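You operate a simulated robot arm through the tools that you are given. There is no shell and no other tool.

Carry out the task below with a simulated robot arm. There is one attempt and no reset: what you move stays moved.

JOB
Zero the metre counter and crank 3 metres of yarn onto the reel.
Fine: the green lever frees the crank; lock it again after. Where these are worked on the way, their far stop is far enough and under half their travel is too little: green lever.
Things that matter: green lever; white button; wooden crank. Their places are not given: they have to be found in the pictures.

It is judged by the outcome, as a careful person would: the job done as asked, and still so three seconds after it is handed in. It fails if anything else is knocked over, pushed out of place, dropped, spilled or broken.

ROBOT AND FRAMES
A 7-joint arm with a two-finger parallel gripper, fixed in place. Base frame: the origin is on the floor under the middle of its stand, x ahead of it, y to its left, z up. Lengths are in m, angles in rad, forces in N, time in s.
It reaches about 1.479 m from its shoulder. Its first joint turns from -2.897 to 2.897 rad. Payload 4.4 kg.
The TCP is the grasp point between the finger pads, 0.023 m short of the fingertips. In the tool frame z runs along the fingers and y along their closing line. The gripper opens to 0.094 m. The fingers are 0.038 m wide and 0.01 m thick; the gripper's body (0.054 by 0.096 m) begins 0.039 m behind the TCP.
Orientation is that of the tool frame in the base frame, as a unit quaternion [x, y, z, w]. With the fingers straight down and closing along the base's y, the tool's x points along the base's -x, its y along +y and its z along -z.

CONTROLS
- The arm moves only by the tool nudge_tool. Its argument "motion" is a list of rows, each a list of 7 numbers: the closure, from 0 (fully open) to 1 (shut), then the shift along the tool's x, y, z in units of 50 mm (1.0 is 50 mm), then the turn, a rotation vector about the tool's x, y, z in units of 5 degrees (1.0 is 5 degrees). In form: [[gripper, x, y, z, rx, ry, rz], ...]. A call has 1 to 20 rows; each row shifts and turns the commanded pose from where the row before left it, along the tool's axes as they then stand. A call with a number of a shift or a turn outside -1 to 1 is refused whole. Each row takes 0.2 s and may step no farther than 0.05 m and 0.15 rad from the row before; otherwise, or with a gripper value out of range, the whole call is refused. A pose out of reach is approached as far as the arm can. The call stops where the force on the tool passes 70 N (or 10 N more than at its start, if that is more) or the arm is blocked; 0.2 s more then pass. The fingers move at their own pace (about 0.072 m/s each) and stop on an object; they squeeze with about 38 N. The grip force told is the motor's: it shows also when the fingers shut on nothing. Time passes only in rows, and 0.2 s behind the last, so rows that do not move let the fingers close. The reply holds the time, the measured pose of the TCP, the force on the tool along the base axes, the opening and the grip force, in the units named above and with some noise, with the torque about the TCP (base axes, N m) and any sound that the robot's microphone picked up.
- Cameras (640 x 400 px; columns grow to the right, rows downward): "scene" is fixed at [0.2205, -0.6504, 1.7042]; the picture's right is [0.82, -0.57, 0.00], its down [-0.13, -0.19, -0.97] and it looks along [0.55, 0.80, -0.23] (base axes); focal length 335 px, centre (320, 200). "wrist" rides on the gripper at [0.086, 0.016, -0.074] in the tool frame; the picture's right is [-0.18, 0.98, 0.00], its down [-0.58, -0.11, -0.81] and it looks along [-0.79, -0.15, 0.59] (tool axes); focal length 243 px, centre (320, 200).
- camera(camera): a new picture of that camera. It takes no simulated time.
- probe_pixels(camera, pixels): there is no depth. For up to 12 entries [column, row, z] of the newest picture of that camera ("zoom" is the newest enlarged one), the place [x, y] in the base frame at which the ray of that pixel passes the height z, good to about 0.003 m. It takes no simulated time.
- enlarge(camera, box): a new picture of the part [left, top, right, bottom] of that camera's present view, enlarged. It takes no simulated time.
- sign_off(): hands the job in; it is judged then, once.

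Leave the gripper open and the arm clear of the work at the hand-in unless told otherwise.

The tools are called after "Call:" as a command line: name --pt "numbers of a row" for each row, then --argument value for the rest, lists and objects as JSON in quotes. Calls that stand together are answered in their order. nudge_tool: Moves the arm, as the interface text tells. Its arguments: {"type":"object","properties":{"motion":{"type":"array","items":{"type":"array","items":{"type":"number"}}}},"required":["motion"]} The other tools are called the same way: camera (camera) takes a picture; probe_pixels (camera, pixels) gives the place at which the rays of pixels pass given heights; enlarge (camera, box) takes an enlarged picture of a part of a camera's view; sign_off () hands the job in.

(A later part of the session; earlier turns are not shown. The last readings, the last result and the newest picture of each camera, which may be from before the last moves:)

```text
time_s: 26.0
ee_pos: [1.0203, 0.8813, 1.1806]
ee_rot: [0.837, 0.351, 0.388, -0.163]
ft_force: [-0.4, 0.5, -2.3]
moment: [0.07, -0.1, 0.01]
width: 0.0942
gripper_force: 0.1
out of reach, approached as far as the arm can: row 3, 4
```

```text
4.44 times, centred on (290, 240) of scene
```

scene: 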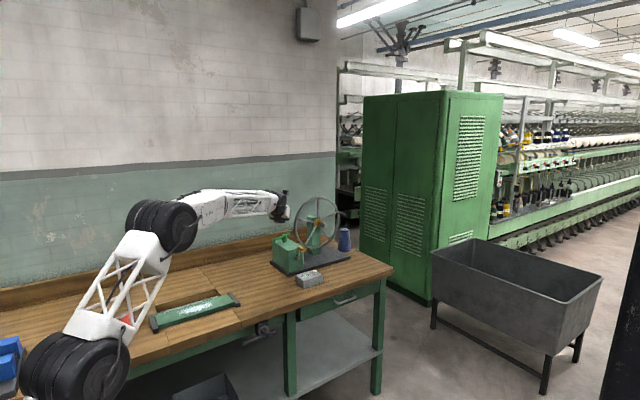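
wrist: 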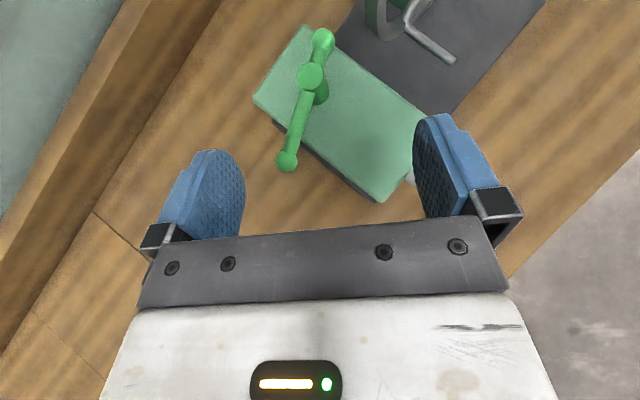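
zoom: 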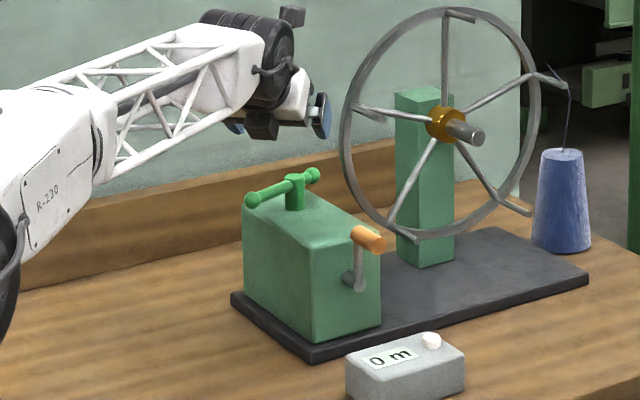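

Out of reach at that height with 50° lean; the shoulder evidently sits low, so a more level gripper and lower height reach farther. I back off 3 cm and lean the fingers to 65° from vertical.

Call:
nudge_tool --pt "0 -0.386 0 -0.46 0 0 0" --pt "0 0 0 0 0 1 0" --pt "0 0 0 0 0 1 0" --pt "0 0 0 0 0 1 0"

```text
time_s: 27.0
ee_pos: [0.9996, 0.8591, 1.1856]
ee_rot: [0.779, 0.323, 0.497, -0.206]
ft_force: [-0.6, -0.2, -0.8]
moment: [-0.02, 0.0, -0.02]
width: 0.0937
gripper_force: 0.0
```

Orientation now 65° lean, yaw 45°. I move to (1.028, 0.939, 1.10), just above the bar with the bar in the finger gap.

Call:
nudge_tool --pt "0 -0.303 -0.242 0.701 0 0 0" --pt "0 -0.303 -0.242 0.701 0 0 0" --pt "0 -0.303 -0.242 0.701 0 0 0"

Call:
camera --camera "wrist"

Call:
enlarge --camera "scene" --box '[235, 195, 345, 285]'

```text
time_s: 27.8
ee_pos: [1.0286, 0.9405, 1.1023]
ee_rot: [0.778, 0.322, 0.498, -0.206]
ft_force: [0.1, -0.6, 0.5]
moment: [-0.08, 0.06, 0.02]
width: 0.0939
gripper_force: 0.1
```

```text
taken
```

wrist: 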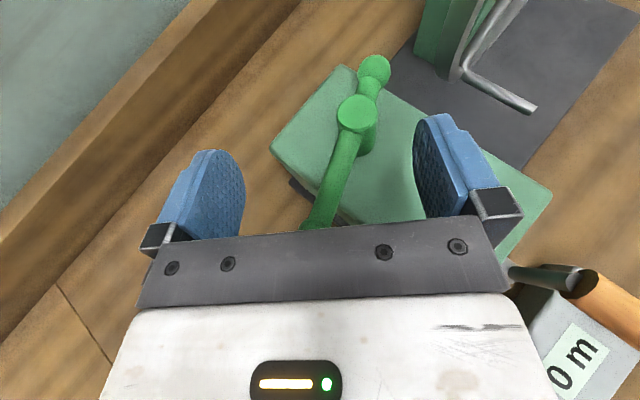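

```text
4.44 times, centred on (290, 240) of scene
```

zoom: 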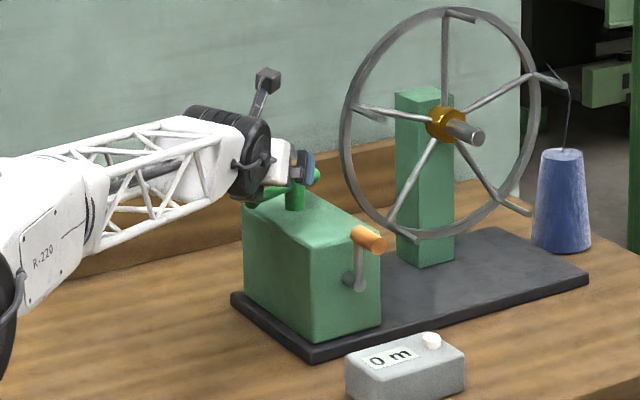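

The bar is between the fingers. I back off 15 mm along the approach and lower to z ≈ 1.066 so the fingers flank the bar near its ball.

Call:
nudge_tool --pt "0 -0.39 0 0.016 0 0 0" --pt "0 -0.39 0 0.016 0 0 0"

Call:
camera --camera "wrist"

Call:
enlarge --camera "scene" --box '[255, 215, 335, 275]'

```text
time_s: 28.4
ee_pos: [1.0178, 0.929, 1.0636]
ee_rot: [0.779, 0.323, 0.497, -0.205]
ft_force: [0.3, -0.2, 1.1]
moment: [-0.01, 0.01, 0.0]
width: 0.0941
gripper_force: 0.1
```

```text
taken
```

wrist: 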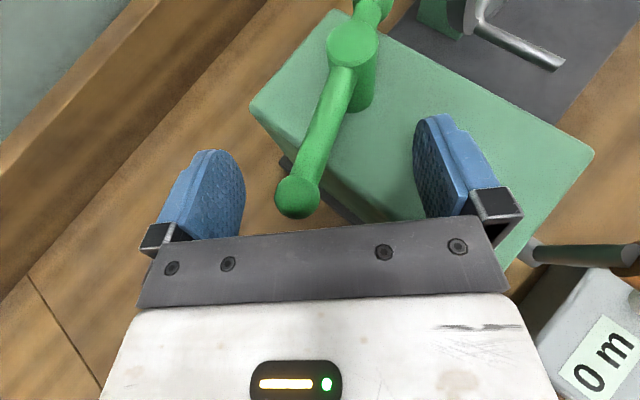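

```text
6.67 times, centred on (295, 245) of scene
```

zoom: 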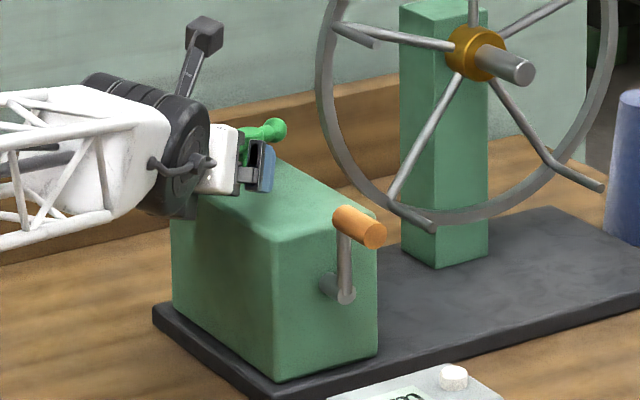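

The ball is in the gap, slightly left of middle (297,197). Test 1: push it ccw by moving the gripper toward +Y (image right) in 1 cm steps with the left finger.

Call:
nudge_tool --pt "0 0 0.2 0 0 0 0" --pt "0 0 0.2 0 0 0 0" --pt "0 0 0.2 0 0 0 0"

Call:
camera --camera "wrist"

```text
time_s: 29.2
ee_pos: [1.0387, 0.9075, 1.0631]
ee_rot: [0.778, 0.323, 0.498, -0.206]
ft_force: [-1.7, 0.2, 1.1]
moment: [0.01, 0.06, 0.07]
width: 0.0942
gripper_force: 0.0
```

```text
taken
```

wrist: 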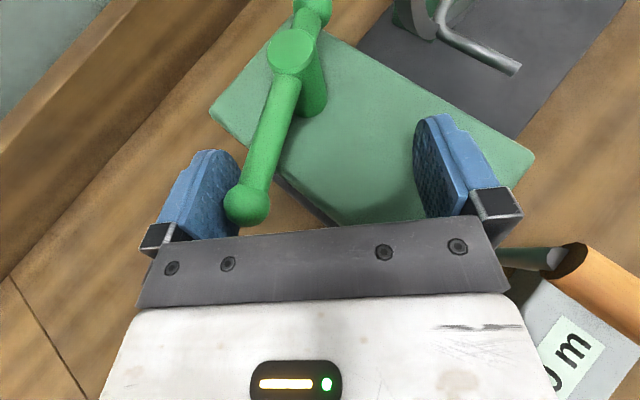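

The ball now touches or nearly touches the left finger; force is small. I continue 1 cm more, in 5 mm steps.

Call:
nudge_tool --pt "0 0 0.1 0 0 0 0" --pt "0 0 0.1 0 0 0 0" --pt "0 0 0.1 0 0 0 0"

Call:
camera --camera "wrist"

```text
time_s: 30.0
ee_pos: [1.0494, 0.8964, 1.0628]
ee_rot: [0.779, 0.322, 0.497, -0.205]
ft_force: [-1.6, 0.9, -0.1]
moment: [0.05, -0.05, 0.0]
width: 0.094
gripper_force: 0.0
```

```text
taken
```

wrist: 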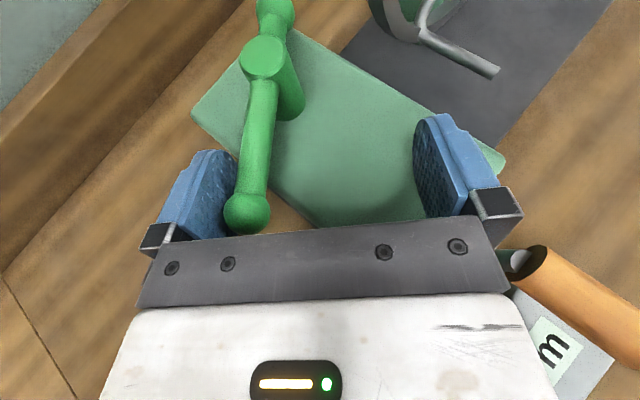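

The lever turns ccw with only ~2 N, so that is its unlocking direction (now roughly 16° along). I keep following its arc, yawing the gripper with it and rising a few mm to keep clear of the crank handle.

Call:
nudge_tool --pt "0 0.073 0.249 -0.009 0.906 0 -0.4226" --pt "0 0.073 0.249 -0.009 0.906 0 -0.4226"

Call:
camera --camera "wrist"

Call:
enlarge --camera "scene" --box '[255, 215, 335, 275]'

```text
time_s: 30.6
ee_pos: [1.0677, 0.8817, 1.0703]
ee_rot: [0.747, 0.39, 0.477, -0.248]
ft_force: [-1.1, -0.1, 0.5]
moment: [0.02, 0.01, 0.01]
width: 0.0941
gripper_force: 0.1
```

```text
taken
```

wrist: 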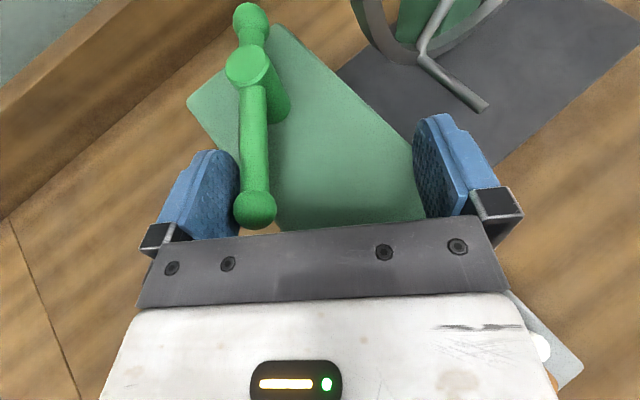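

```text
6.67 times, centred on (295, 245) of scene
```

zoom: 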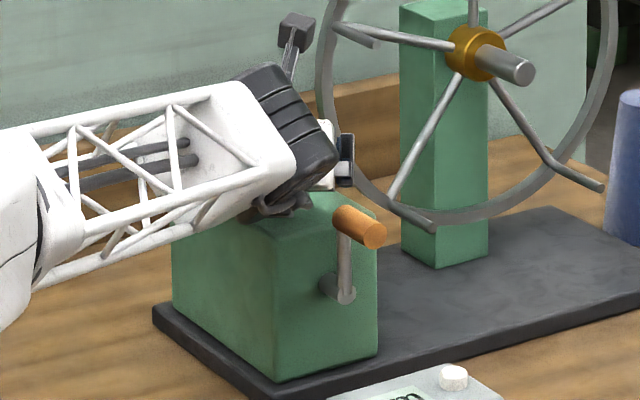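

The lever follows (bar now ≈235°). I check how high the wrist's lowest part is over the box by probing its lower edge in the scene zoom.

Call:
probe_pixels --camera "zoom" --pixels '[[275, 210, 1.05], [275, 210, 1.08], [275, 210, 1.1], [275, 210, 1.12], [250, 218, 1.05], [250, 218, 1.1], [300, 205, 1.08], [300, 205, 1.1]]'

```text
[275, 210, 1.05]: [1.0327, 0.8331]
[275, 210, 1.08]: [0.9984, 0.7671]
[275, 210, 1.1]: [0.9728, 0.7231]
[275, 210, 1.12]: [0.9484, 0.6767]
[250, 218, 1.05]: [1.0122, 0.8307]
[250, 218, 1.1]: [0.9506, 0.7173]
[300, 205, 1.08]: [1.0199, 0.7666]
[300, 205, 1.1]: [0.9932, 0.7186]
```

The wrist underside is about 5 cm above the box top and ~2.5 cm over the handle, fine. I continue along the arc toward ≈255°.

Call:
nudge_tool --pt "0 0.034 0.271 0.028 0 0 0" --pt "0 0.034 0.271 0.028 0 0 0"

Call:
camera --camera "wrist"

Call:
enlarge --camera "scene" --box '[255, 215, 335, 275]'

```text
time_s: 31.1
ee_pos: [1.0811, 0.8746, 1.0698]
ee_rot: [0.749, 0.39, 0.476, -0.248]
ft_force: [-45.3, -30.6, 0.7]
moment: [0.19, -0.34, -2.24]
width: 0.0853
gripper_force: 0.0
stopped in row 2: the force on the tool passed its limit at 92 N (the readings are from after the stop); the commanded pose is now the measured one
```

```text
taken
```

wrist: 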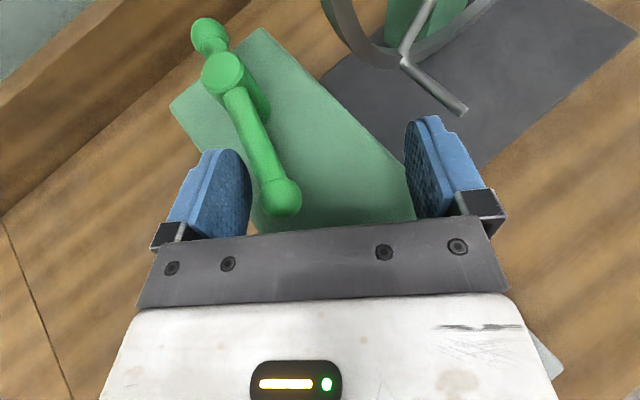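

```text
6.67 times, centred on (295, 245) of scene
```

zoom: 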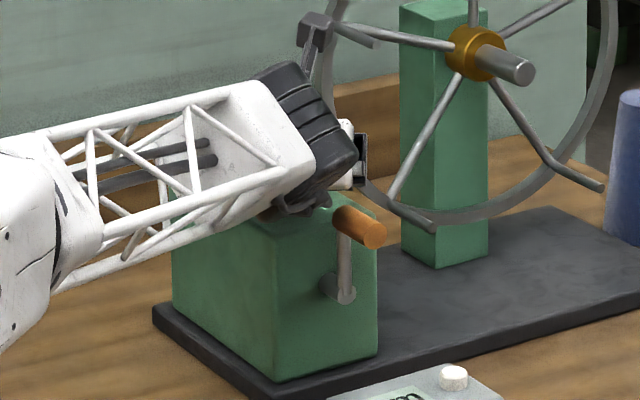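

The push stopped against something firm (force limit), likely the lever's far stop. I measure the bar's angle from the wrist view: post (222,72), ball (285,195), short ball (208,35).

Call:
probe_pixels --camera "wrist" --pixels '[[222, 72, 1.073], [285, 196, 1.064], [208, 36, 1.064], [250, 130, 1.066]]'

Call:
enlarge --camera "wrist" --box '[150, 0, 330, 240]'

```text
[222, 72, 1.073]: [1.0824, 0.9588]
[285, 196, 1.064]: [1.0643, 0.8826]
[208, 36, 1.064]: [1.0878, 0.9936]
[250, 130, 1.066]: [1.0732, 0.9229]
```

```text
1.67 times, centred on (240, 120) of wrist
```

zoom: 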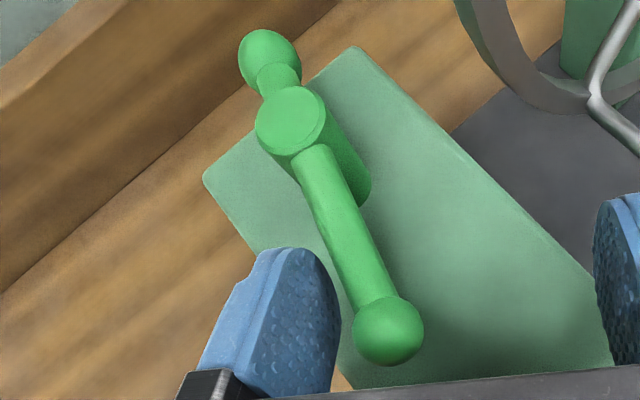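

The bar is now at ≈257° (58° turned). But the force and torque readings put the contact at the right fingertip, near (1.13, 0.86, 1.077) – perhaps a reel peg rather than the lever. I probe the pegs seen in both views before moving.

Call:
probe_pixels --camera "wrist" --pixels '[[400, 60, 0.96], [400, 60, 1.08], [467, 112, 0.96], [467, 112, 1.08], [435, 118, 1.06], [470, 150, 1.06]]'

Call:
enlarge --camera "scene" --box '[290, 215, 330, 260]'

Call:
enlarge --camera "wrist" --box '[380, 0, 560, 240]'

```text
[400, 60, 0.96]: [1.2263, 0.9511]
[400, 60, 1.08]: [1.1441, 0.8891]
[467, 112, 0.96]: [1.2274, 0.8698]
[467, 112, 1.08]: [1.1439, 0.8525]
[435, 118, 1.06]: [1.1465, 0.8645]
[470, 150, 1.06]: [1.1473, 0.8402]
```

```text
8.89 times, centred on (310, 238) of scene
```

zoom: 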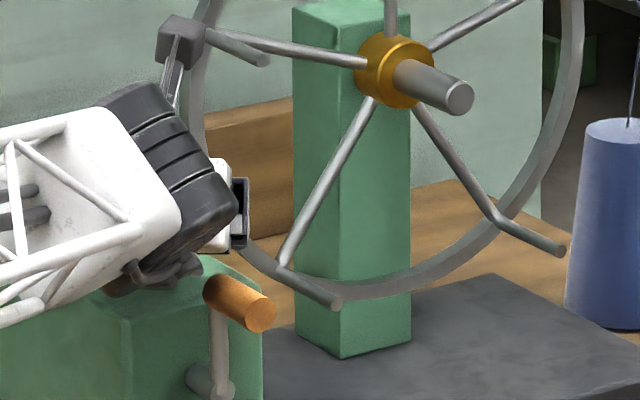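

```text
1.67 times, centred on (470, 120) of wrist
```

zoom: 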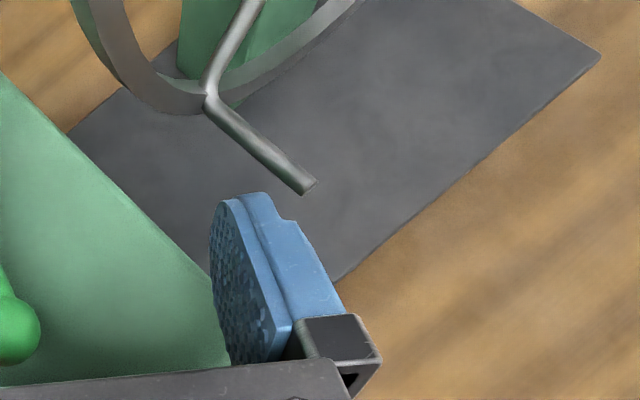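

The pegs are not at that height, so I look closer at the gripper region from both cameras before backing off.

Call:
enlarge --camera "scene" --box '[285, 222, 315, 252]'

Call:
enlarge --camera "wrist" --box '[200, 120, 460, 240]'

```text
13.33 times, centred on (300, 237) of scene
```

zoom: 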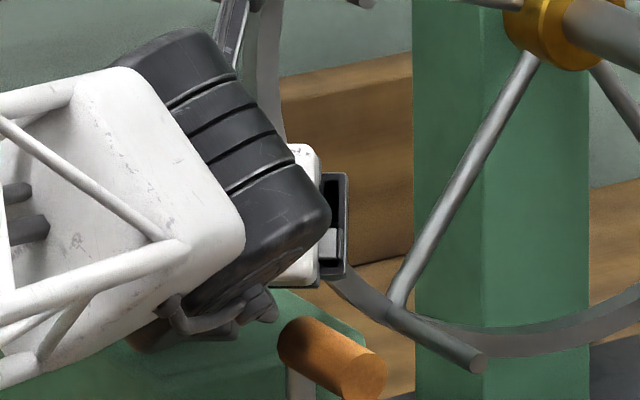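

```text
2.46 times, centred on (330, 180) of wrist
```

zoom: 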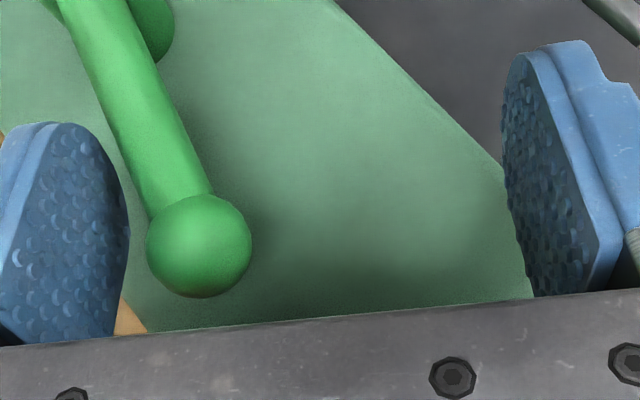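

No finger is visibly touching anything now, yet ~54 N is read; the wrist underside is close to the crank handle. I raise the hand straight up 1 cm and reread.

Call:
nudge_tool --pt "0 0.0906 -0.05 -0.0423 0 0 0" --pt "0 0.0906 0 -0.0423 0 0 0"

Call:
camera --camera "wrist"

Call:
enlarge --camera "scene" --box '[275, 215, 325, 265]'

```text
time_s: 31.7
ee_pos: [1.0788, 0.8762, 1.0737]
ee_rot: [0.749, 0.391, 0.473, -0.249]
ft_force: [-25.0, -12.3, -28.9]
moment: [0.23, 1.75, -0.92]
width: 0.0886
gripper_force: 0.0
```

```text
taken
```

wrist: 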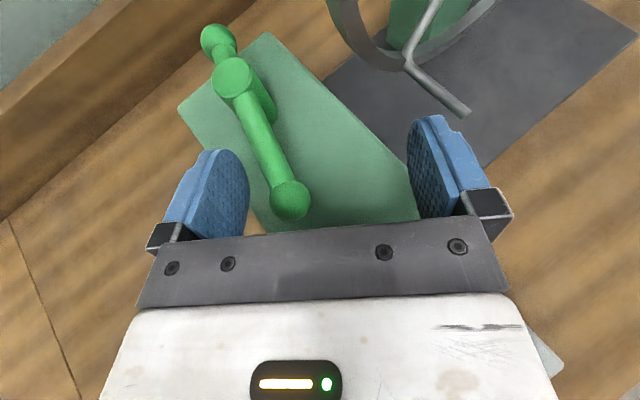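

```text
8.00 times, centred on (300, 240) of scene
```

zoom: 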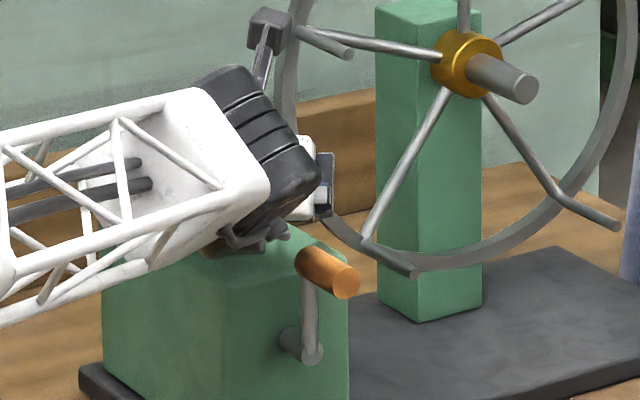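

The readings locate the contact at the right fingertip, ≈(1.14, 0.87, 1.077): the reel evidently occupies that space (its peg envelope). I back away to the left (-Y) 2 cm immediately and recheck.

Call:
nudge_tool --pt "0 0 -0.2 0 0 0 0" --pt "0 0 -0.2 0 0 0 0"

Call:
camera --camera "wrist"

Call:
enlarge --camera "scene" --box '[265, 205, 345, 285]'

```text
time_s: 32.3
ee_pos: [1.062, 0.887, 1.0803]
ee_rot: [0.748, 0.39, 0.476, -0.248]
ft_force: [-0.2, 0.1, -0.5]
moment: [0.02, -0.01, 0.0]
width: 0.0941
gripper_force: 0.1
```

```text
taken
```

wrist: 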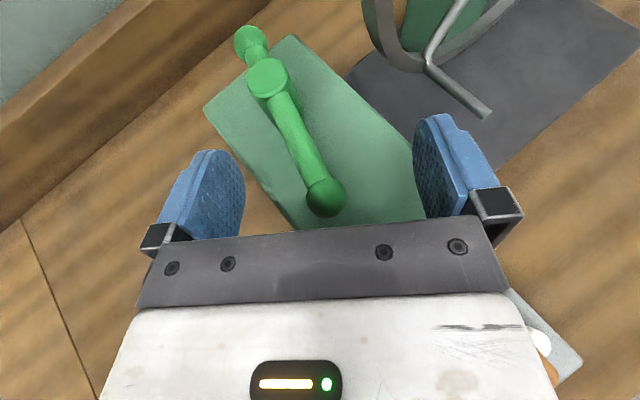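

```text
5.00 times, centred on (305, 245) of scene
```

zoom: 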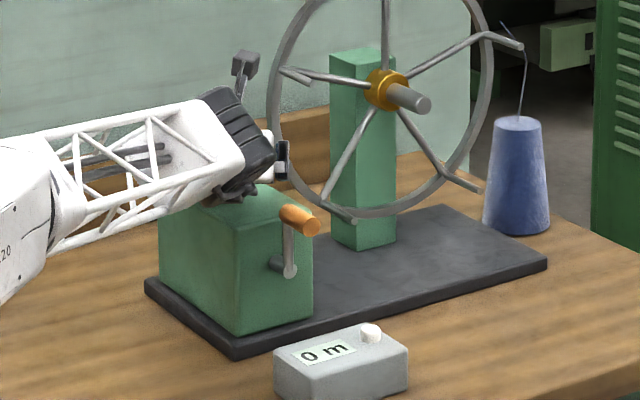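

Contact released: forces are zero, the counter still reads 0 m, crank unmoved, reel in place. I measure the lever angle again to see whether it is at its stop.

Call:
probe_pixels --camera "wrist" --pixels '[[268, 79, 1.073], [325, 198, 1.064], [250, 42, 1.064], [295, 135, 1.066]]'

```text
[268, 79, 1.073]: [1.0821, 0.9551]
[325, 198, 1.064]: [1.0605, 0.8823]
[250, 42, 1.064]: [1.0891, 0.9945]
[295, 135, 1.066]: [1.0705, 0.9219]
```

Lever at ≈256°. To push further without the right finger meeting the reel, I narrow the gap to about 5 cm around the bar and lower 1 cm.

Call:
nudge_tool --pt "0.45 -0.0906 0 0.0423 0 0 0" --pt "0.45 -0.0906 0 0.0423 0 0 0" --pt "0.45 0 0 0 0 0 0"

Call:
nudge_tool --pt "0.45 0 0.08 0 0 0 0" --pt "0.45 0 0.08 0 0 0 0" --pt "0.45 0 0.08 0 0 0 0"

Call:
camera --camera "wrist"

```text
time_s: 33.1
ee_pos: [1.0635, 0.8888, 1.0688]
ee_rot: [0.748, 0.39, 0.476, -0.248]
ft_force: [-0.6, -0.5, 0.2]
moment: [-0.04, 0.01, -0.01]
width: 0.0516
gripper_force: 0.0
```

```text
time_s: 33.9
ee_pos: [1.0736, 0.8808, 1.0688]
ee_rot: [0.748, 0.391, 0.475, -0.249]
ft_force: [-2.0, 0.2, 0.6]
moment: [0.08, 0.03, 0.08]
width: 0.0524
gripper_force: 0.6
```

```text
taken
```

wrist: 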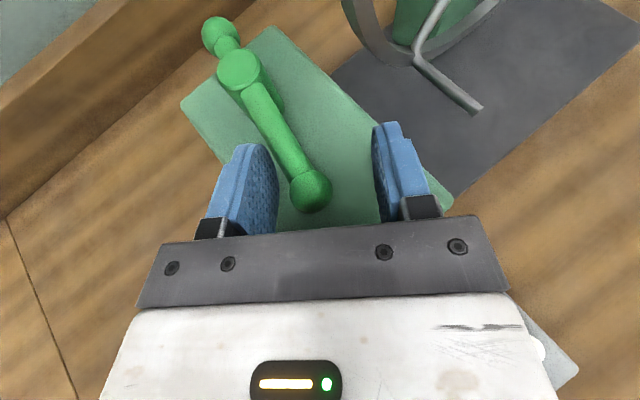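

Contact with the bar is just starting (≈2 N). I push on in 3 mm steps.

Call:
nudge_tool --pt "0.45 0 0.06 0 0 0 0" --pt "0.45 0 0.06 0 0 0 0"

Call:
camera --camera "wrist"

```text
time_s: 34.5
ee_pos: [1.0794, 0.8775, 1.0692]
ee_rot: [0.749, 0.39, 0.475, -0.249]
ft_force: [-1.0, 0.1, -0.3]
moment: [0.01, -0.01, 0.06]
width: 0.0522
gripper_force: 0.6
```

```text
taken
```

wrist: 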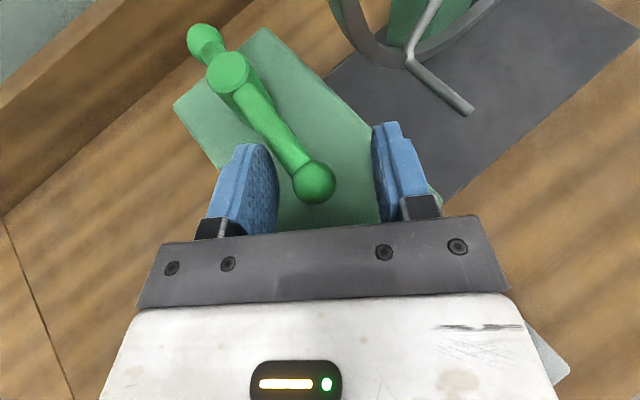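

The lever still turns freely (≈1 N), so the stop is further. I measure its angle now.

Call:
probe_pixels --camera "wrist" --pixels '[[228, 70, 1.073], [315, 183, 1.064], [203, 40, 1.064]]'

```text
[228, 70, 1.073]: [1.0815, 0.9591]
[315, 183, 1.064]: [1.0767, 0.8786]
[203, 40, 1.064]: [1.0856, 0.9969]
```

Lever at ≈266° (67° turned) and still free. I will switch to closed fingers as a slim pin: raise, close, shift left of the bar, and lower again.

Call:
nudge_tool --pt "0.45 0.634 0 -0.296 0 0 0" --pt "1 -0.035 -0.423 -0.075 0 0 0" --pt "1 -0.035 -0.423 -0.075 0 0 0" --pt "1 0 0 0 0 0 0" --pt "1 -0.317 0 0.148 0 0 0" --pt "1 -0.317 0 0.148 0 0 0"

Call:
camera --camera "wrist"

```text
time_s: 35.9
ee_pos: [1.0369, 0.8962, 1.0706]
ee_rot: [0.748, 0.389, 0.477, -0.248]
ft_force: [0.3, -0.6, 0.1]
moment: [-0.04, 0.04, -0.05]
width: 0.0002
gripper_force: 38.2
```

```text
taken
```

wrist: 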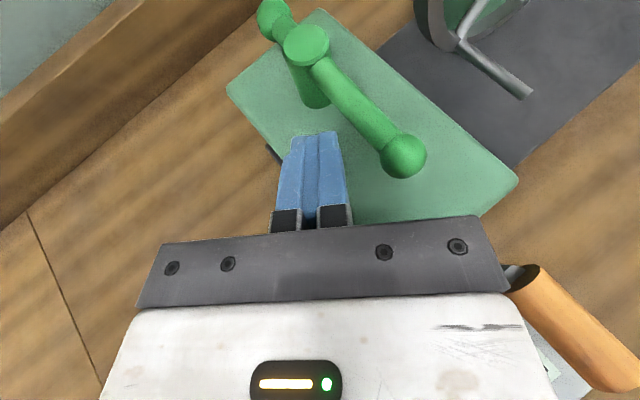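

The closed fingers are left of the bar. I push along +x in 5 mm steps.

Call:
nudge_tool --pt "1 0.0243 0.0819 0.052 0 0 0" --pt "1 0.0243 0.0819 0.052 0 0 0" --pt "1 0.0243 0.0819 0.052 0 0 0" --pt "1 0.0243 0.0819 0.052 0 0 0"

Call:
camera --camera "wrist"

```text
time_s: 36.8
ee_pos: [1.0522, 0.8958, 1.0694]
ee_rot: [0.749, 0.391, 0.474, -0.249]
ft_force: [-43.0, -32.6, 3.6]
moment: [-0.13, 0.11, -0.07]
width: 0.0001
gripper_force: 37.8
stopped in row 4: the force on the tool passed its limit at 96 N (the readings are from after the stop); the commanded pose is now the measured one
```

```text
taken
```

wrist: 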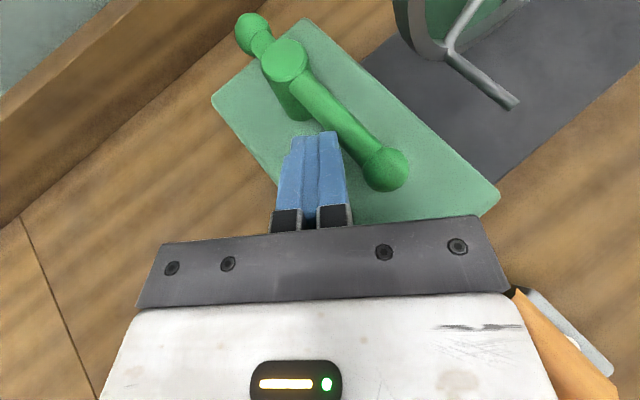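

Stopped again by force; this time the line of force passes through the closed fingertips, i.e. the bar itself resists. I measure the lever angle.

Call:
probe_pixels --camera "wrist" --pixels '[[285, 59, 1.073], [386, 168, 1.064], [251, 33, 1.064]]'

Call:
enlarge --camera "wrist" --box '[220, 0, 440, 220]'

Call:
enlarge --camera "scene" --box '[265, 205, 345, 285]'

```text
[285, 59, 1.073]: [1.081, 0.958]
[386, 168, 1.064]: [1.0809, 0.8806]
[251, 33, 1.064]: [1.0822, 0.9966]
```

```text
1.82 times, centred on (330, 110) of wrist
```

zoom: 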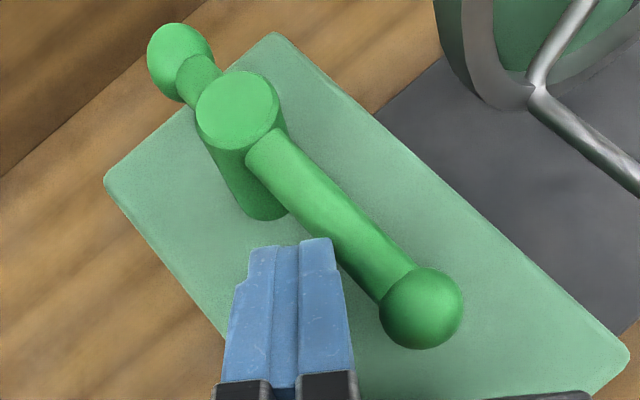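

```text
5.00 times, centred on (305, 245) of scene
```

zoom: 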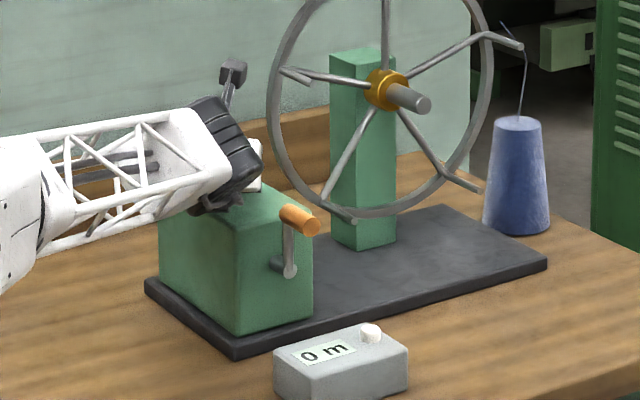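

The lever is at 270°, pointing straight to the front, and it resisted nearly 100 N there: that is the far stop (≈70° of travel). Crank still at top and counter at 0 m. I relieve the contact and rise 12 cm.

Call:
nudge_tool --pt "1 -0.0486 -0.164 -0.104 0 0 0" --pt "1 0.906 0 -0.4226 0 0 0" --pt "1 0.906 0 -0.4226 0 0 0" --pt "1 0.4 -0.3 -0.3 0 0 0"

Call:
camera --camera "wrist"

Call:
enlarge --camera "scene" --box '[265, 215, 325, 275]'

```text
time_s: 37.8
ee_pos: [1.0283, 0.8998, 1.1915]
ee_rot: [0.749, 0.391, 0.474, -0.248]
ft_force: [0.4, -0.3, -0.7]
moment: [0.0, -0.02, 0.0]
width: 0.0
gripper_force: 38.0
```

```text
taken
```

wrist: 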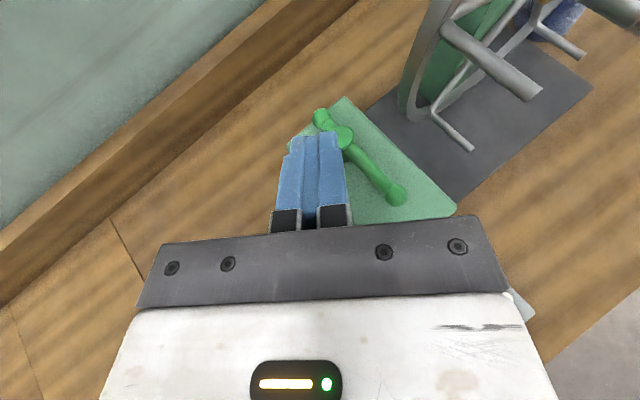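

```text
6.67 times, centred on (295, 245) of scene
```

zoom: 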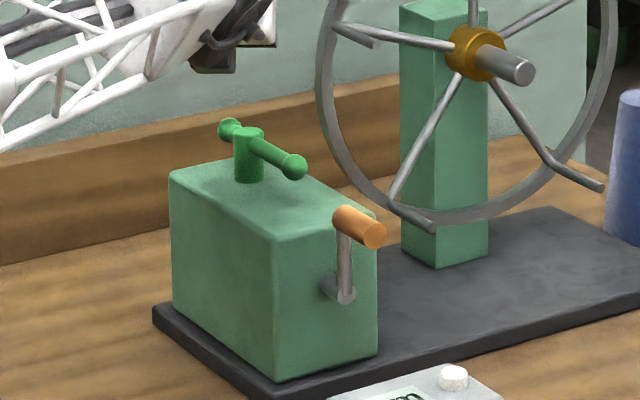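

The lever now points to the front. Next I need exact counter and crank geometry, so I move back over free space to about (1.00, 0.58, 1.20) for a top view of that area.

Call:
nudge_tool --pt "1 -0.31 0.4594 -0.732 0 0 0" --pt "1 -0.31 0.4594 -0.732 0 0 0" --pt "1 -0.31 0.4594 -0.732 0 0 0" --pt "1 -0.31 0.4594 -0.732 0 0 0" --pt "1 -0.31 0.4594 -0.732 0 0 0" --pt "1 -0.31 0.4594 -0.732 0 0 0" --pt "1 -0.31 0.4594 -0.732 0 0 0"

Call:
camera --camera "wrist"

Call:
camera --camera "scene"

```text
time_s: 39.4
ee_pos: [1.0011, 0.5792, 1.2034]
ee_rot: [0.749, 0.39, 0.475, -0.249]
ft_force: [0.1, 0.1, -1.0]
moment: [0.02, -0.02, 0.02]
width: 0.0
gripper_force: 37.7
```

```text
taken
```

wrist: 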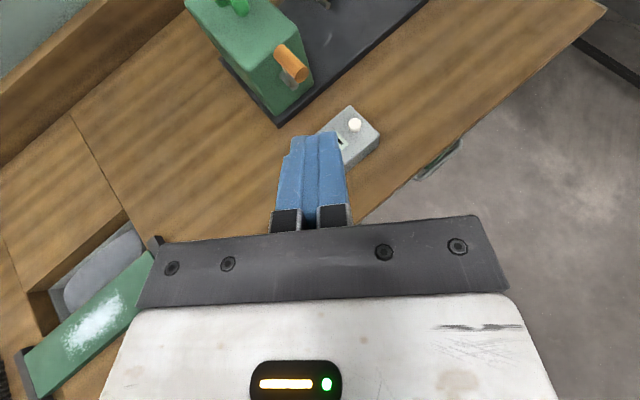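

```text
taken
```

scene: 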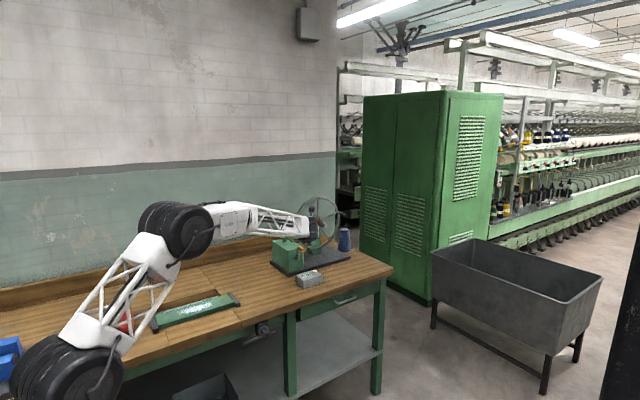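

The fingers hide part of the counter; I shift the hand 7 cm to the left (-Y) to see both the counter and crank clearly.

Call:
nudge_tool --pt "1 0.1 -0.7 0.1 0 0 0" --pt "1 0.2 -0.7 0.3 0 0 0"

Call:
enlarge --camera "wrist" --box '[260, 0, 480, 200]'

```text
time_s: 40.0
ee_pos: [0.9591, 0.6388, 1.2104]
ee_rot: [0.748, 0.391, 0.475, -0.249]
ft_force: [-0.4, -0.5, -0.5]
moment: [-0.03, 0.0, -0.06]
width: 0.0003
gripper_force: 38.4
```

```text
2.00 times, centred on (370, 100) of wrist
```

zoom: 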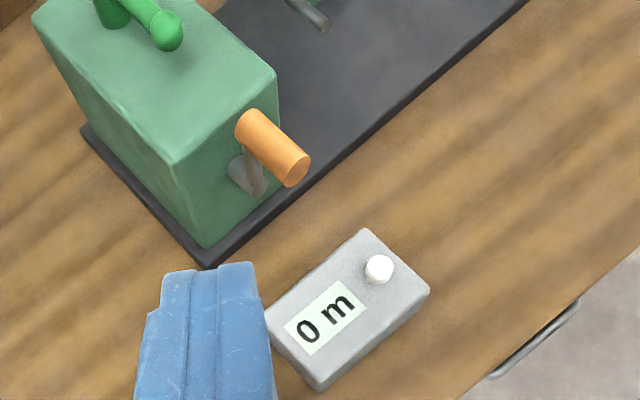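

I probe the counter's top corners (z≈0.937), box front corners, handle ends, and plate corner in this zoom.

Call:
probe_pixels --camera "zoom" --pixels '[[365, 230, 0.937], [428, 290, 0.937], [267, 312, 0.937], [318, 378, 0.937], [378, 267, 0.946], [175, 160, 1.034], [277, 82, 1.034], [297, 168, 1.047], [245, 125, 1.047], [205, 247, 0.909], [207, 260, 0.905], [207, 268, 0.888]]'

Call:
enlarge --camera "scene" --box '[285, 240, 335, 290]'

```text
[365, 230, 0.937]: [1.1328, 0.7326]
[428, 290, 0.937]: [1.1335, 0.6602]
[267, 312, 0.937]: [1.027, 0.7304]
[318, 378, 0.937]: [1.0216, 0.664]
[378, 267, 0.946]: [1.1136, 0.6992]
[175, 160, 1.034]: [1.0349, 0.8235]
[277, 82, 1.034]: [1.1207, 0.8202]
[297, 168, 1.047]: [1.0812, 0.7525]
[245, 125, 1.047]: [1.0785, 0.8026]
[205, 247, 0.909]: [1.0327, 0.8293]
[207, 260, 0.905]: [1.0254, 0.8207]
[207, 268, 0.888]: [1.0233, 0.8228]
```

```text
8.00 times, centred on (310, 265) of scene
```

zoom: 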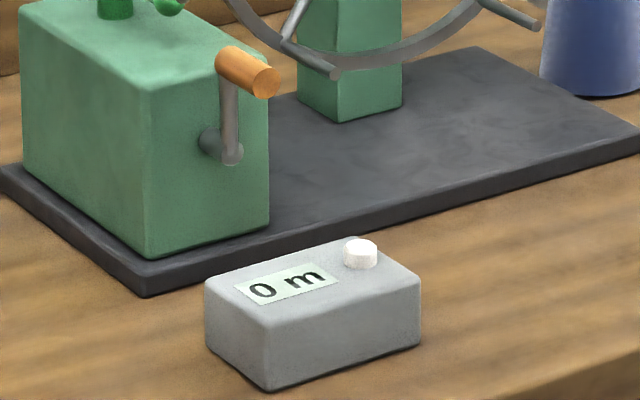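

Counter footprint x 1.024–1.133, y 0.66–0.73, top ≈0.93; handle spans y 0.752–0.803 at x≈1.080. I turn the gripper to a crank-grasp orientation (closing line across the handle, camera side up) here in free space.

Call:
nudge_tool --pt "0 0 0 0 0.4489 -0.4974 -0.6893" --pt "0 0 0 0 0.4489 -0.4974 -0.6893" --pt "0 0 0 0 0.4489 -0.4974 -0.6893" --pt "0 0 0 0 0.4489 -0.4974 -0.6893" --pt "0 0 0 0 0.4489 -0.4974 -0.6893" --pt "0 0 0 0 0.4489 -0.4974 -0.6893" --pt "0 0 0 0 0.4489 -0.4974 -0.6893" --pt "0 0 0 0 0.4489 -0.4974 -0.6893" --pt "0 0 0 0 0.4489 -0.4974 -0.6893"

```text
time_s: 42.0
ee_pos: [0.9593, 0.64, 1.2096]
ee_rot: [0.641, 0.69, 0.296, -0.159]
ft_force: [-0.4, -0.2, 0.5]
moment: [0.03, -0.02, 0.01]
width: 0.0937
gripper_force: 0.1
```

Orientation matches the plan. Now I go to the pre-grasp point 8 cm short of the handle along the finger direction: (1.064, 0.719, 1.121).

Call:
nudge_tool --pt "0 -0.023 0.42 0.672 0 0 0" --pt "0 -0.023 0.42 0.672 0 0 0" --pt "0 -0.023 0.42 0.672 0 0 0" --pt "0 -0.023 0.42 0.672 0 0 0"

Call:
camera --camera "wrist"

Call:
enlarge --camera "scene" --box '[265, 215, 345, 295]'

```text
time_s: 43.0
ee_pos: [1.0624, 0.7185, 1.1195]
ee_rot: [0.64, 0.69, 0.297, -0.16]
ft_force: [-0.4, -0.1, 1.8]
moment: [-0.06, 0.01, 0.0]
width: 0.0941
gripper_force: 0.1
```

```text
taken
```

wrist: 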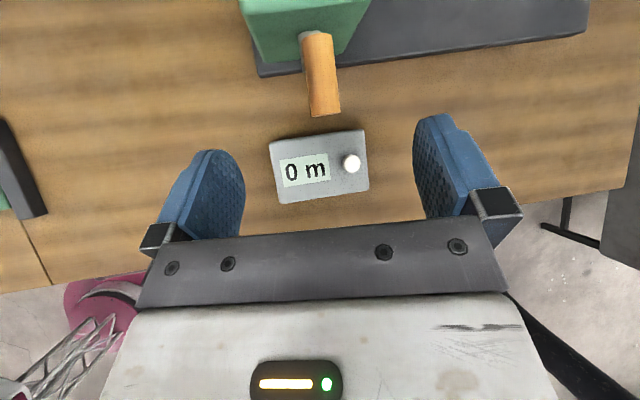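

```text
5.00 times, centred on (305, 255) of scene
```

zoom: 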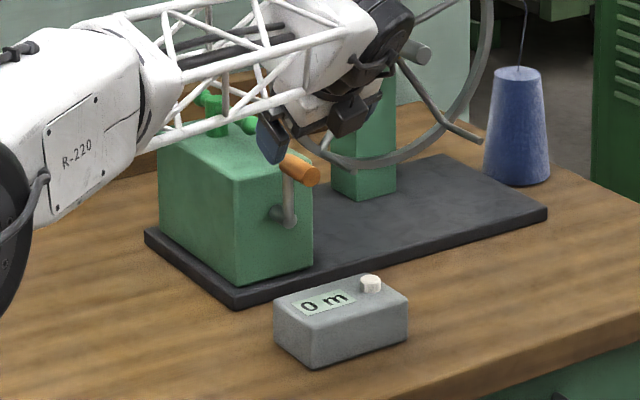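

The handle (wrist 305–340, 30–115) lies in the finger gap and the "0 m" display is readable. I probe the handle's edges to fine-tune alignment.

Call:
probe_pixels --camera "wrist" --pixels '[[303, 50, 1.047], [332, 50, 1.047], [309, 112, 1.047], [340, 112, 1.047], [325, 114, 1.047], [317, 35, 1.047]]'

```text
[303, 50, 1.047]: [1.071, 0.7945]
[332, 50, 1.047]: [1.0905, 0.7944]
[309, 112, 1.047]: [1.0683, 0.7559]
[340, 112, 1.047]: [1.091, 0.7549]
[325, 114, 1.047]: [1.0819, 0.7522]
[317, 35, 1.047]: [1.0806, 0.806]
```

Handle centre x≈1.080, diameter ≈22 mm. I advance 8 cm along the finger direction so that the pads flank the handle.

Call:
nudge_tool --pt "0 0.003 0.011 0.4 0 0 0" --pt "0 0.003 0.011 0.4 0 0 0" --pt "0 0.003 0.011 0.4 0 0 0" --pt "0 0.003 0.011 0.4 0 0 0"

Call:
camera --camera "wrist"

Call:
enlarge --camera "scene" --box '[275, 225, 325, 275]'

```text
time_s: 44.0
ee_pos: [1.0758, 0.7689, 1.0595]
ee_rot: [0.64, 0.691, 0.296, -0.159]
ft_force: [-0.6, 0.5, -0.2]
moment: [0.0, 0.03, 0.04]
width: 0.0937
gripper_force: 0.0
```

```text
taken
```

wrist: 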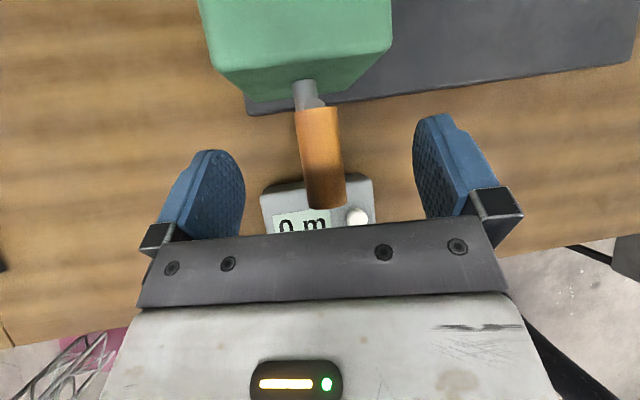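

```text
8.00 times, centred on (300, 250) of scene
```

zoom: 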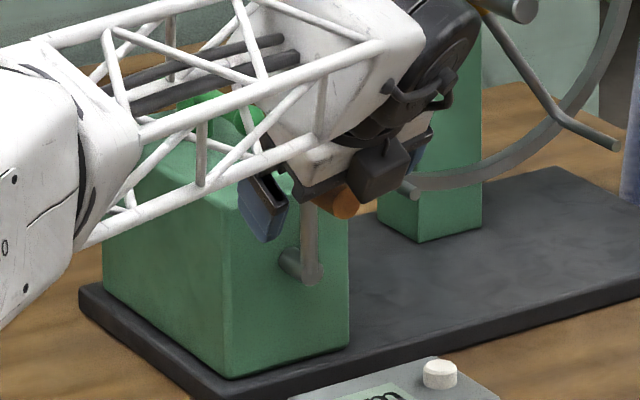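

The pads now flank the handle, which is near the middle of the gap. I close the gripper on it without moving.

Call:
nudge_tool --pt "1 0 0 0 0 0 0" --pt "1 0 0 0 0 0 0" --pt "1 0 0 0 0 0 0" --pt "1 0 0 0 0 0 0"

Call:
camera --camera "wrist"

```text
time_s: 45.0
ee_pos: [1.0761, 0.7692, 1.0602]
ee_rot: [0.641, 0.69, 0.297, -0.16]
ft_force: [0.5, 0.6, 0.1]
moment: [0.16, 0.01, -0.34]
width: 0.0215
gripper_force: 44.6
```

```text
taken
```

wrist: 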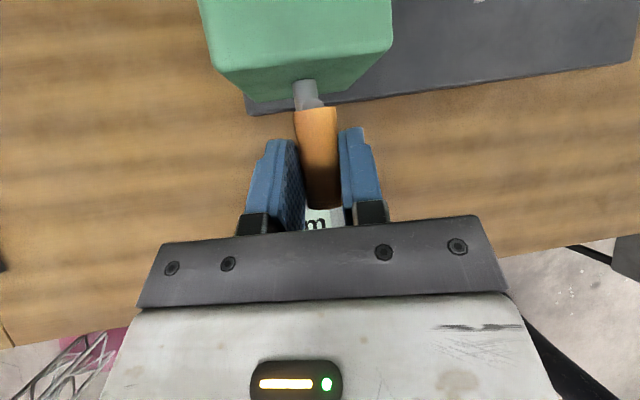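

The handle is gripped (width 21.5 mm). I try a small 7.5° clockwise turn (handle toward +x along its circle) and read forces.

Call:
nudge_tool --pt "1 -0.0296 0.17 0.0378 0 0 0"

```text
time_s: 45.4
ee_pos: [1.0854, 0.7694, 1.059]
ee_rot: [0.64, 0.69, 0.296, -0.16]
ft_force: [-7.8, -2.9, 0.8]
moment: [-0.09, 0.53, -0.38]
width: 0.0215
gripper_force: 45.1
```

The crank moves with only ~8 N, so it is free. I continue clockwise along the circle in 15° rows, adjusting the hand's roll a little for reach; first three rows (to ≈52°).

Call:
nudge_tool --pt "1 -0.0988 0.305 0.1264 -0.315 0 -0.246" --pt "1 -0.1511 0.244 0.1934 -0.315 0 -0.246" --pt "1 -0.1901 0.1614 0.2433 -0.315 0 -0.246"

Call:
camera --camera "wrist"

Call:
enlarge --camera "scene" --box '[265, 205, 345, 285]'

```text
time_s: 46.2
ee_pos: [1.1285, 0.7706, 1.0302]
ee_rot: [0.624, 0.698, 0.329, -0.124]
ft_force: [-8.6, -9.8, -1.4]
moment: [0.49, 0.37, -0.4]
width: 0.0217
gripper_force: 45.6
```

```text
taken
```

wrist: 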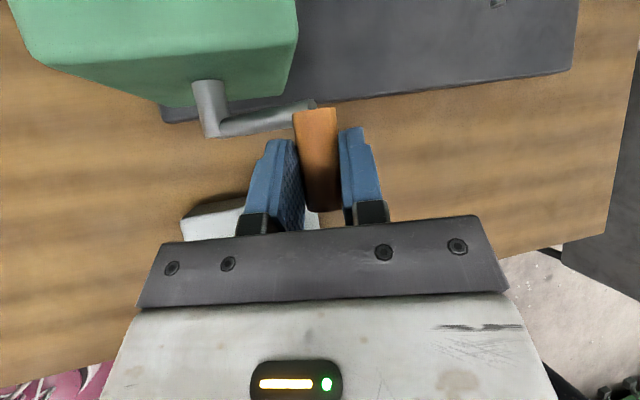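

```text
5.00 times, centred on (305, 245) of scene
```

zoom: 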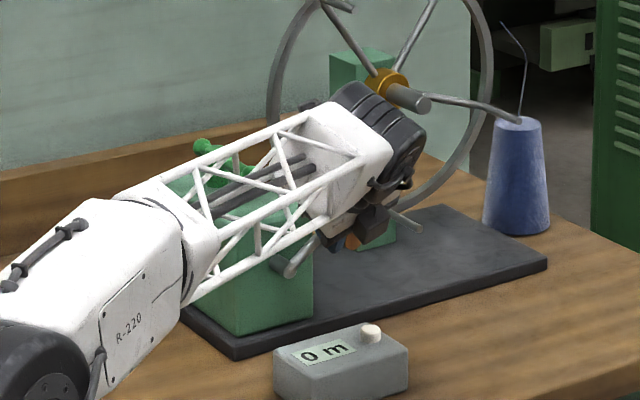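

The crank and reel turn together clockwise; forces are low (~13 N). I continue through the right-hand side, rows to ≈112°.

Call:
nudge_tool --pt "1 -0.2127 0.064 0.2722 -0.315 0 -0.246" --pt "1 -0.2165 -0.0308 0.2771 0 0 0" --pt "1 -0.2042 -0.1206 0.2613 0 0 0" --pt "1 -0.1784 -0.1878 0.2284 0.473 0 0.369"

Call:
camera --camera "wrist"

Call:
enlarge --camera "scene" --box '[265, 205, 345, 285]'

```text
time_s: 46.9
ee_pos: [1.1393, 0.7698, 1.0038]
ee_rot: [0.617, 0.7, 0.342, -0.111]
ft_force: [-46.0, -30.8, 3.5]
moment: [0.91, 1.29, 0.28]
width: 0.0218
gripper_force: 44.9
stopped in row 3: the force on the tool passed its limit at 78 N (the readings are from after the stop); the commanded pose is now the measured one
```

```text
taken
```

wrist: 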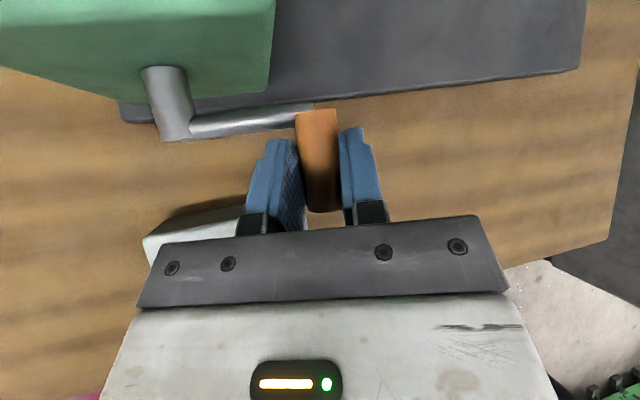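

```text
5.00 times, centred on (305, 245) of scene
```

zoom: 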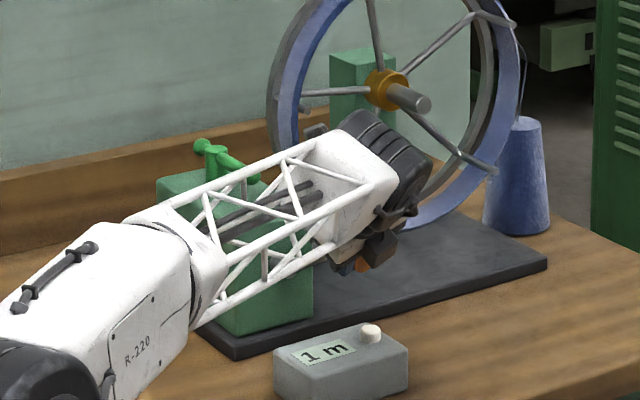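

The counter now reads "1 m" and blue yarn is on the reel. The push stopped at 78 N mostly along the arm's stiff radial direction; my circle is about 2–3 mm too large on this side. I ease 2 mm inward (-x) and 1 mm back (-y) and reread.

Call:
nudge_tool --pt "1 -0.0074 -0.0376 -0.0228 0 0 0"

Call:
enlarge --camera "scene" --box '[265, 205, 345, 285]'

```text
time_s: 47.3
ee_pos: [1.1393, 0.7697, 1.0035]
ee_rot: [0.616, 0.7, 0.344, -0.111]
ft_force: [36.8, 25.0, 4.4]
moment: [0.48, -0.49, 0.37]
width: 0.0216
gripper_force: 45.6
```

```text
5.00 times, centred on (305, 245) of scene
```

zoom: 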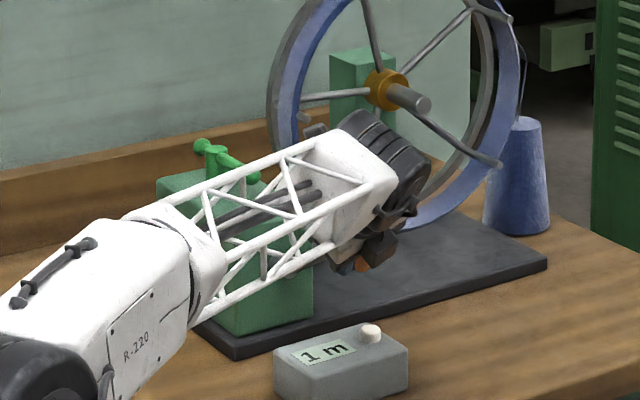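

The force flipped sign (+37 N): the arm is very stiff radially (~40 N/mm), so I go step by step with corrections. Next row: about 15° further, with 1 mm of the easing undone.

Call:
nudge_tool --pt "1 -0.101 -0.0435 0.1358 0 0 0" --pt "1 -0.101 -0.0435 0.1358 0 0 0"

```text
time_s: 47.9
ee_pos: [1.14, 0.7685, 0.9912]
ee_rot: [0.616, 0.701, 0.342, -0.113]
ft_force: [-46.4, -33.5, 6.3]
moment: [-0.17, 0.91, -0.02]
width: 0.0215
gripper_force: 44.7
stopped in row 2: the force on the tool passed its limit at 76 N (the readings are from after the stop); the commanded pose is now the measured one
```

The rightmost TCP x is ≈1.140. I relax ~1 mm inward and continue down along the refined circle (centre ≈(1.0733, 0.991), R≈66.7 mm for the TCP).

Call:
nudge_tool --pt "1 -0.1038 -0.0878 0.1134 0 0 0" --pt "1 -0.0936 -0.0916 0.1198 0 0 0"

```text
time_s: 48.7
ee_pos: [1.1365, 0.769, 0.9728]
ee_rot: [0.617, 0.7, 0.343, -0.112]
ft_force: [-36.0, -29.7, 7.1]
moment: [-0.27, 0.32, -0.35]
width: 0.0217
gripper_force: 44.9
stopped in row 2: the force on the tool passed its limit at 72 N (the readings are from after the stop); the commanded pose is now the measured one
```

Close: forces are lower. I refine the circle (TCP centre ≈(1.0747, 0.992), R≈65.5 mm), relax 1 mm and take the next two ~8° steps.

Call:
nudge_tool --pt "1 -0.0767 -0.1031 0.0784 0 0 0" --pt "1 -0.0462 -0.1133 0.0592 0.315 0 0.246"

Call:
camera --camera "wrist"

Call:
enlarge --camera "scene" --box '[265, 205, 345, 285]'

```text
time_s: 49.3
ee_pos: [1.1305, 0.7679, 0.9583]
ee_rot: [0.622, 0.698, 0.331, -0.124]
ft_force: [22.3, 8.8, -6.5]
moment: [0.45, 0.1, -0.4]
width: 0.0219
gripper_force: 44.9
```

```text
taken
```

wrist: 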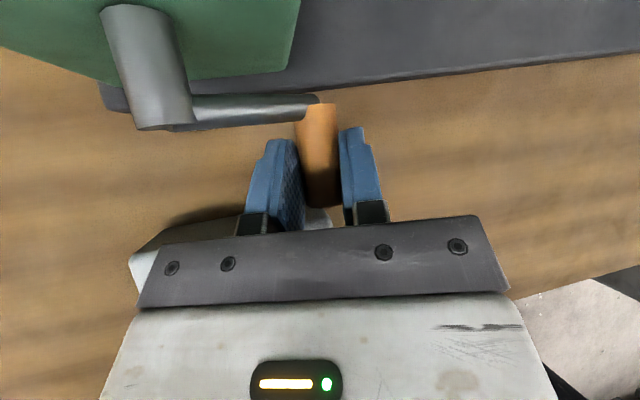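

```text
5.00 times, centred on (305, 245) of scene
```

zoom: 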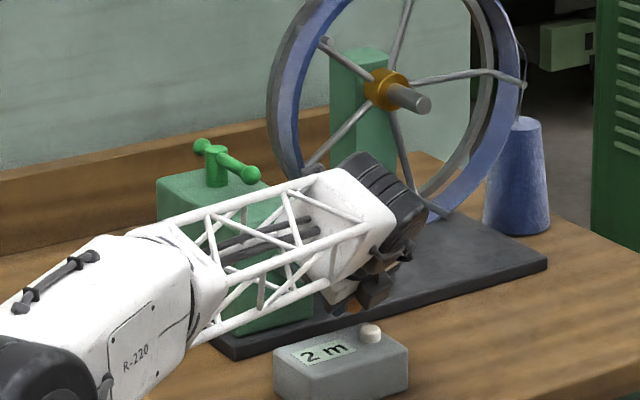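

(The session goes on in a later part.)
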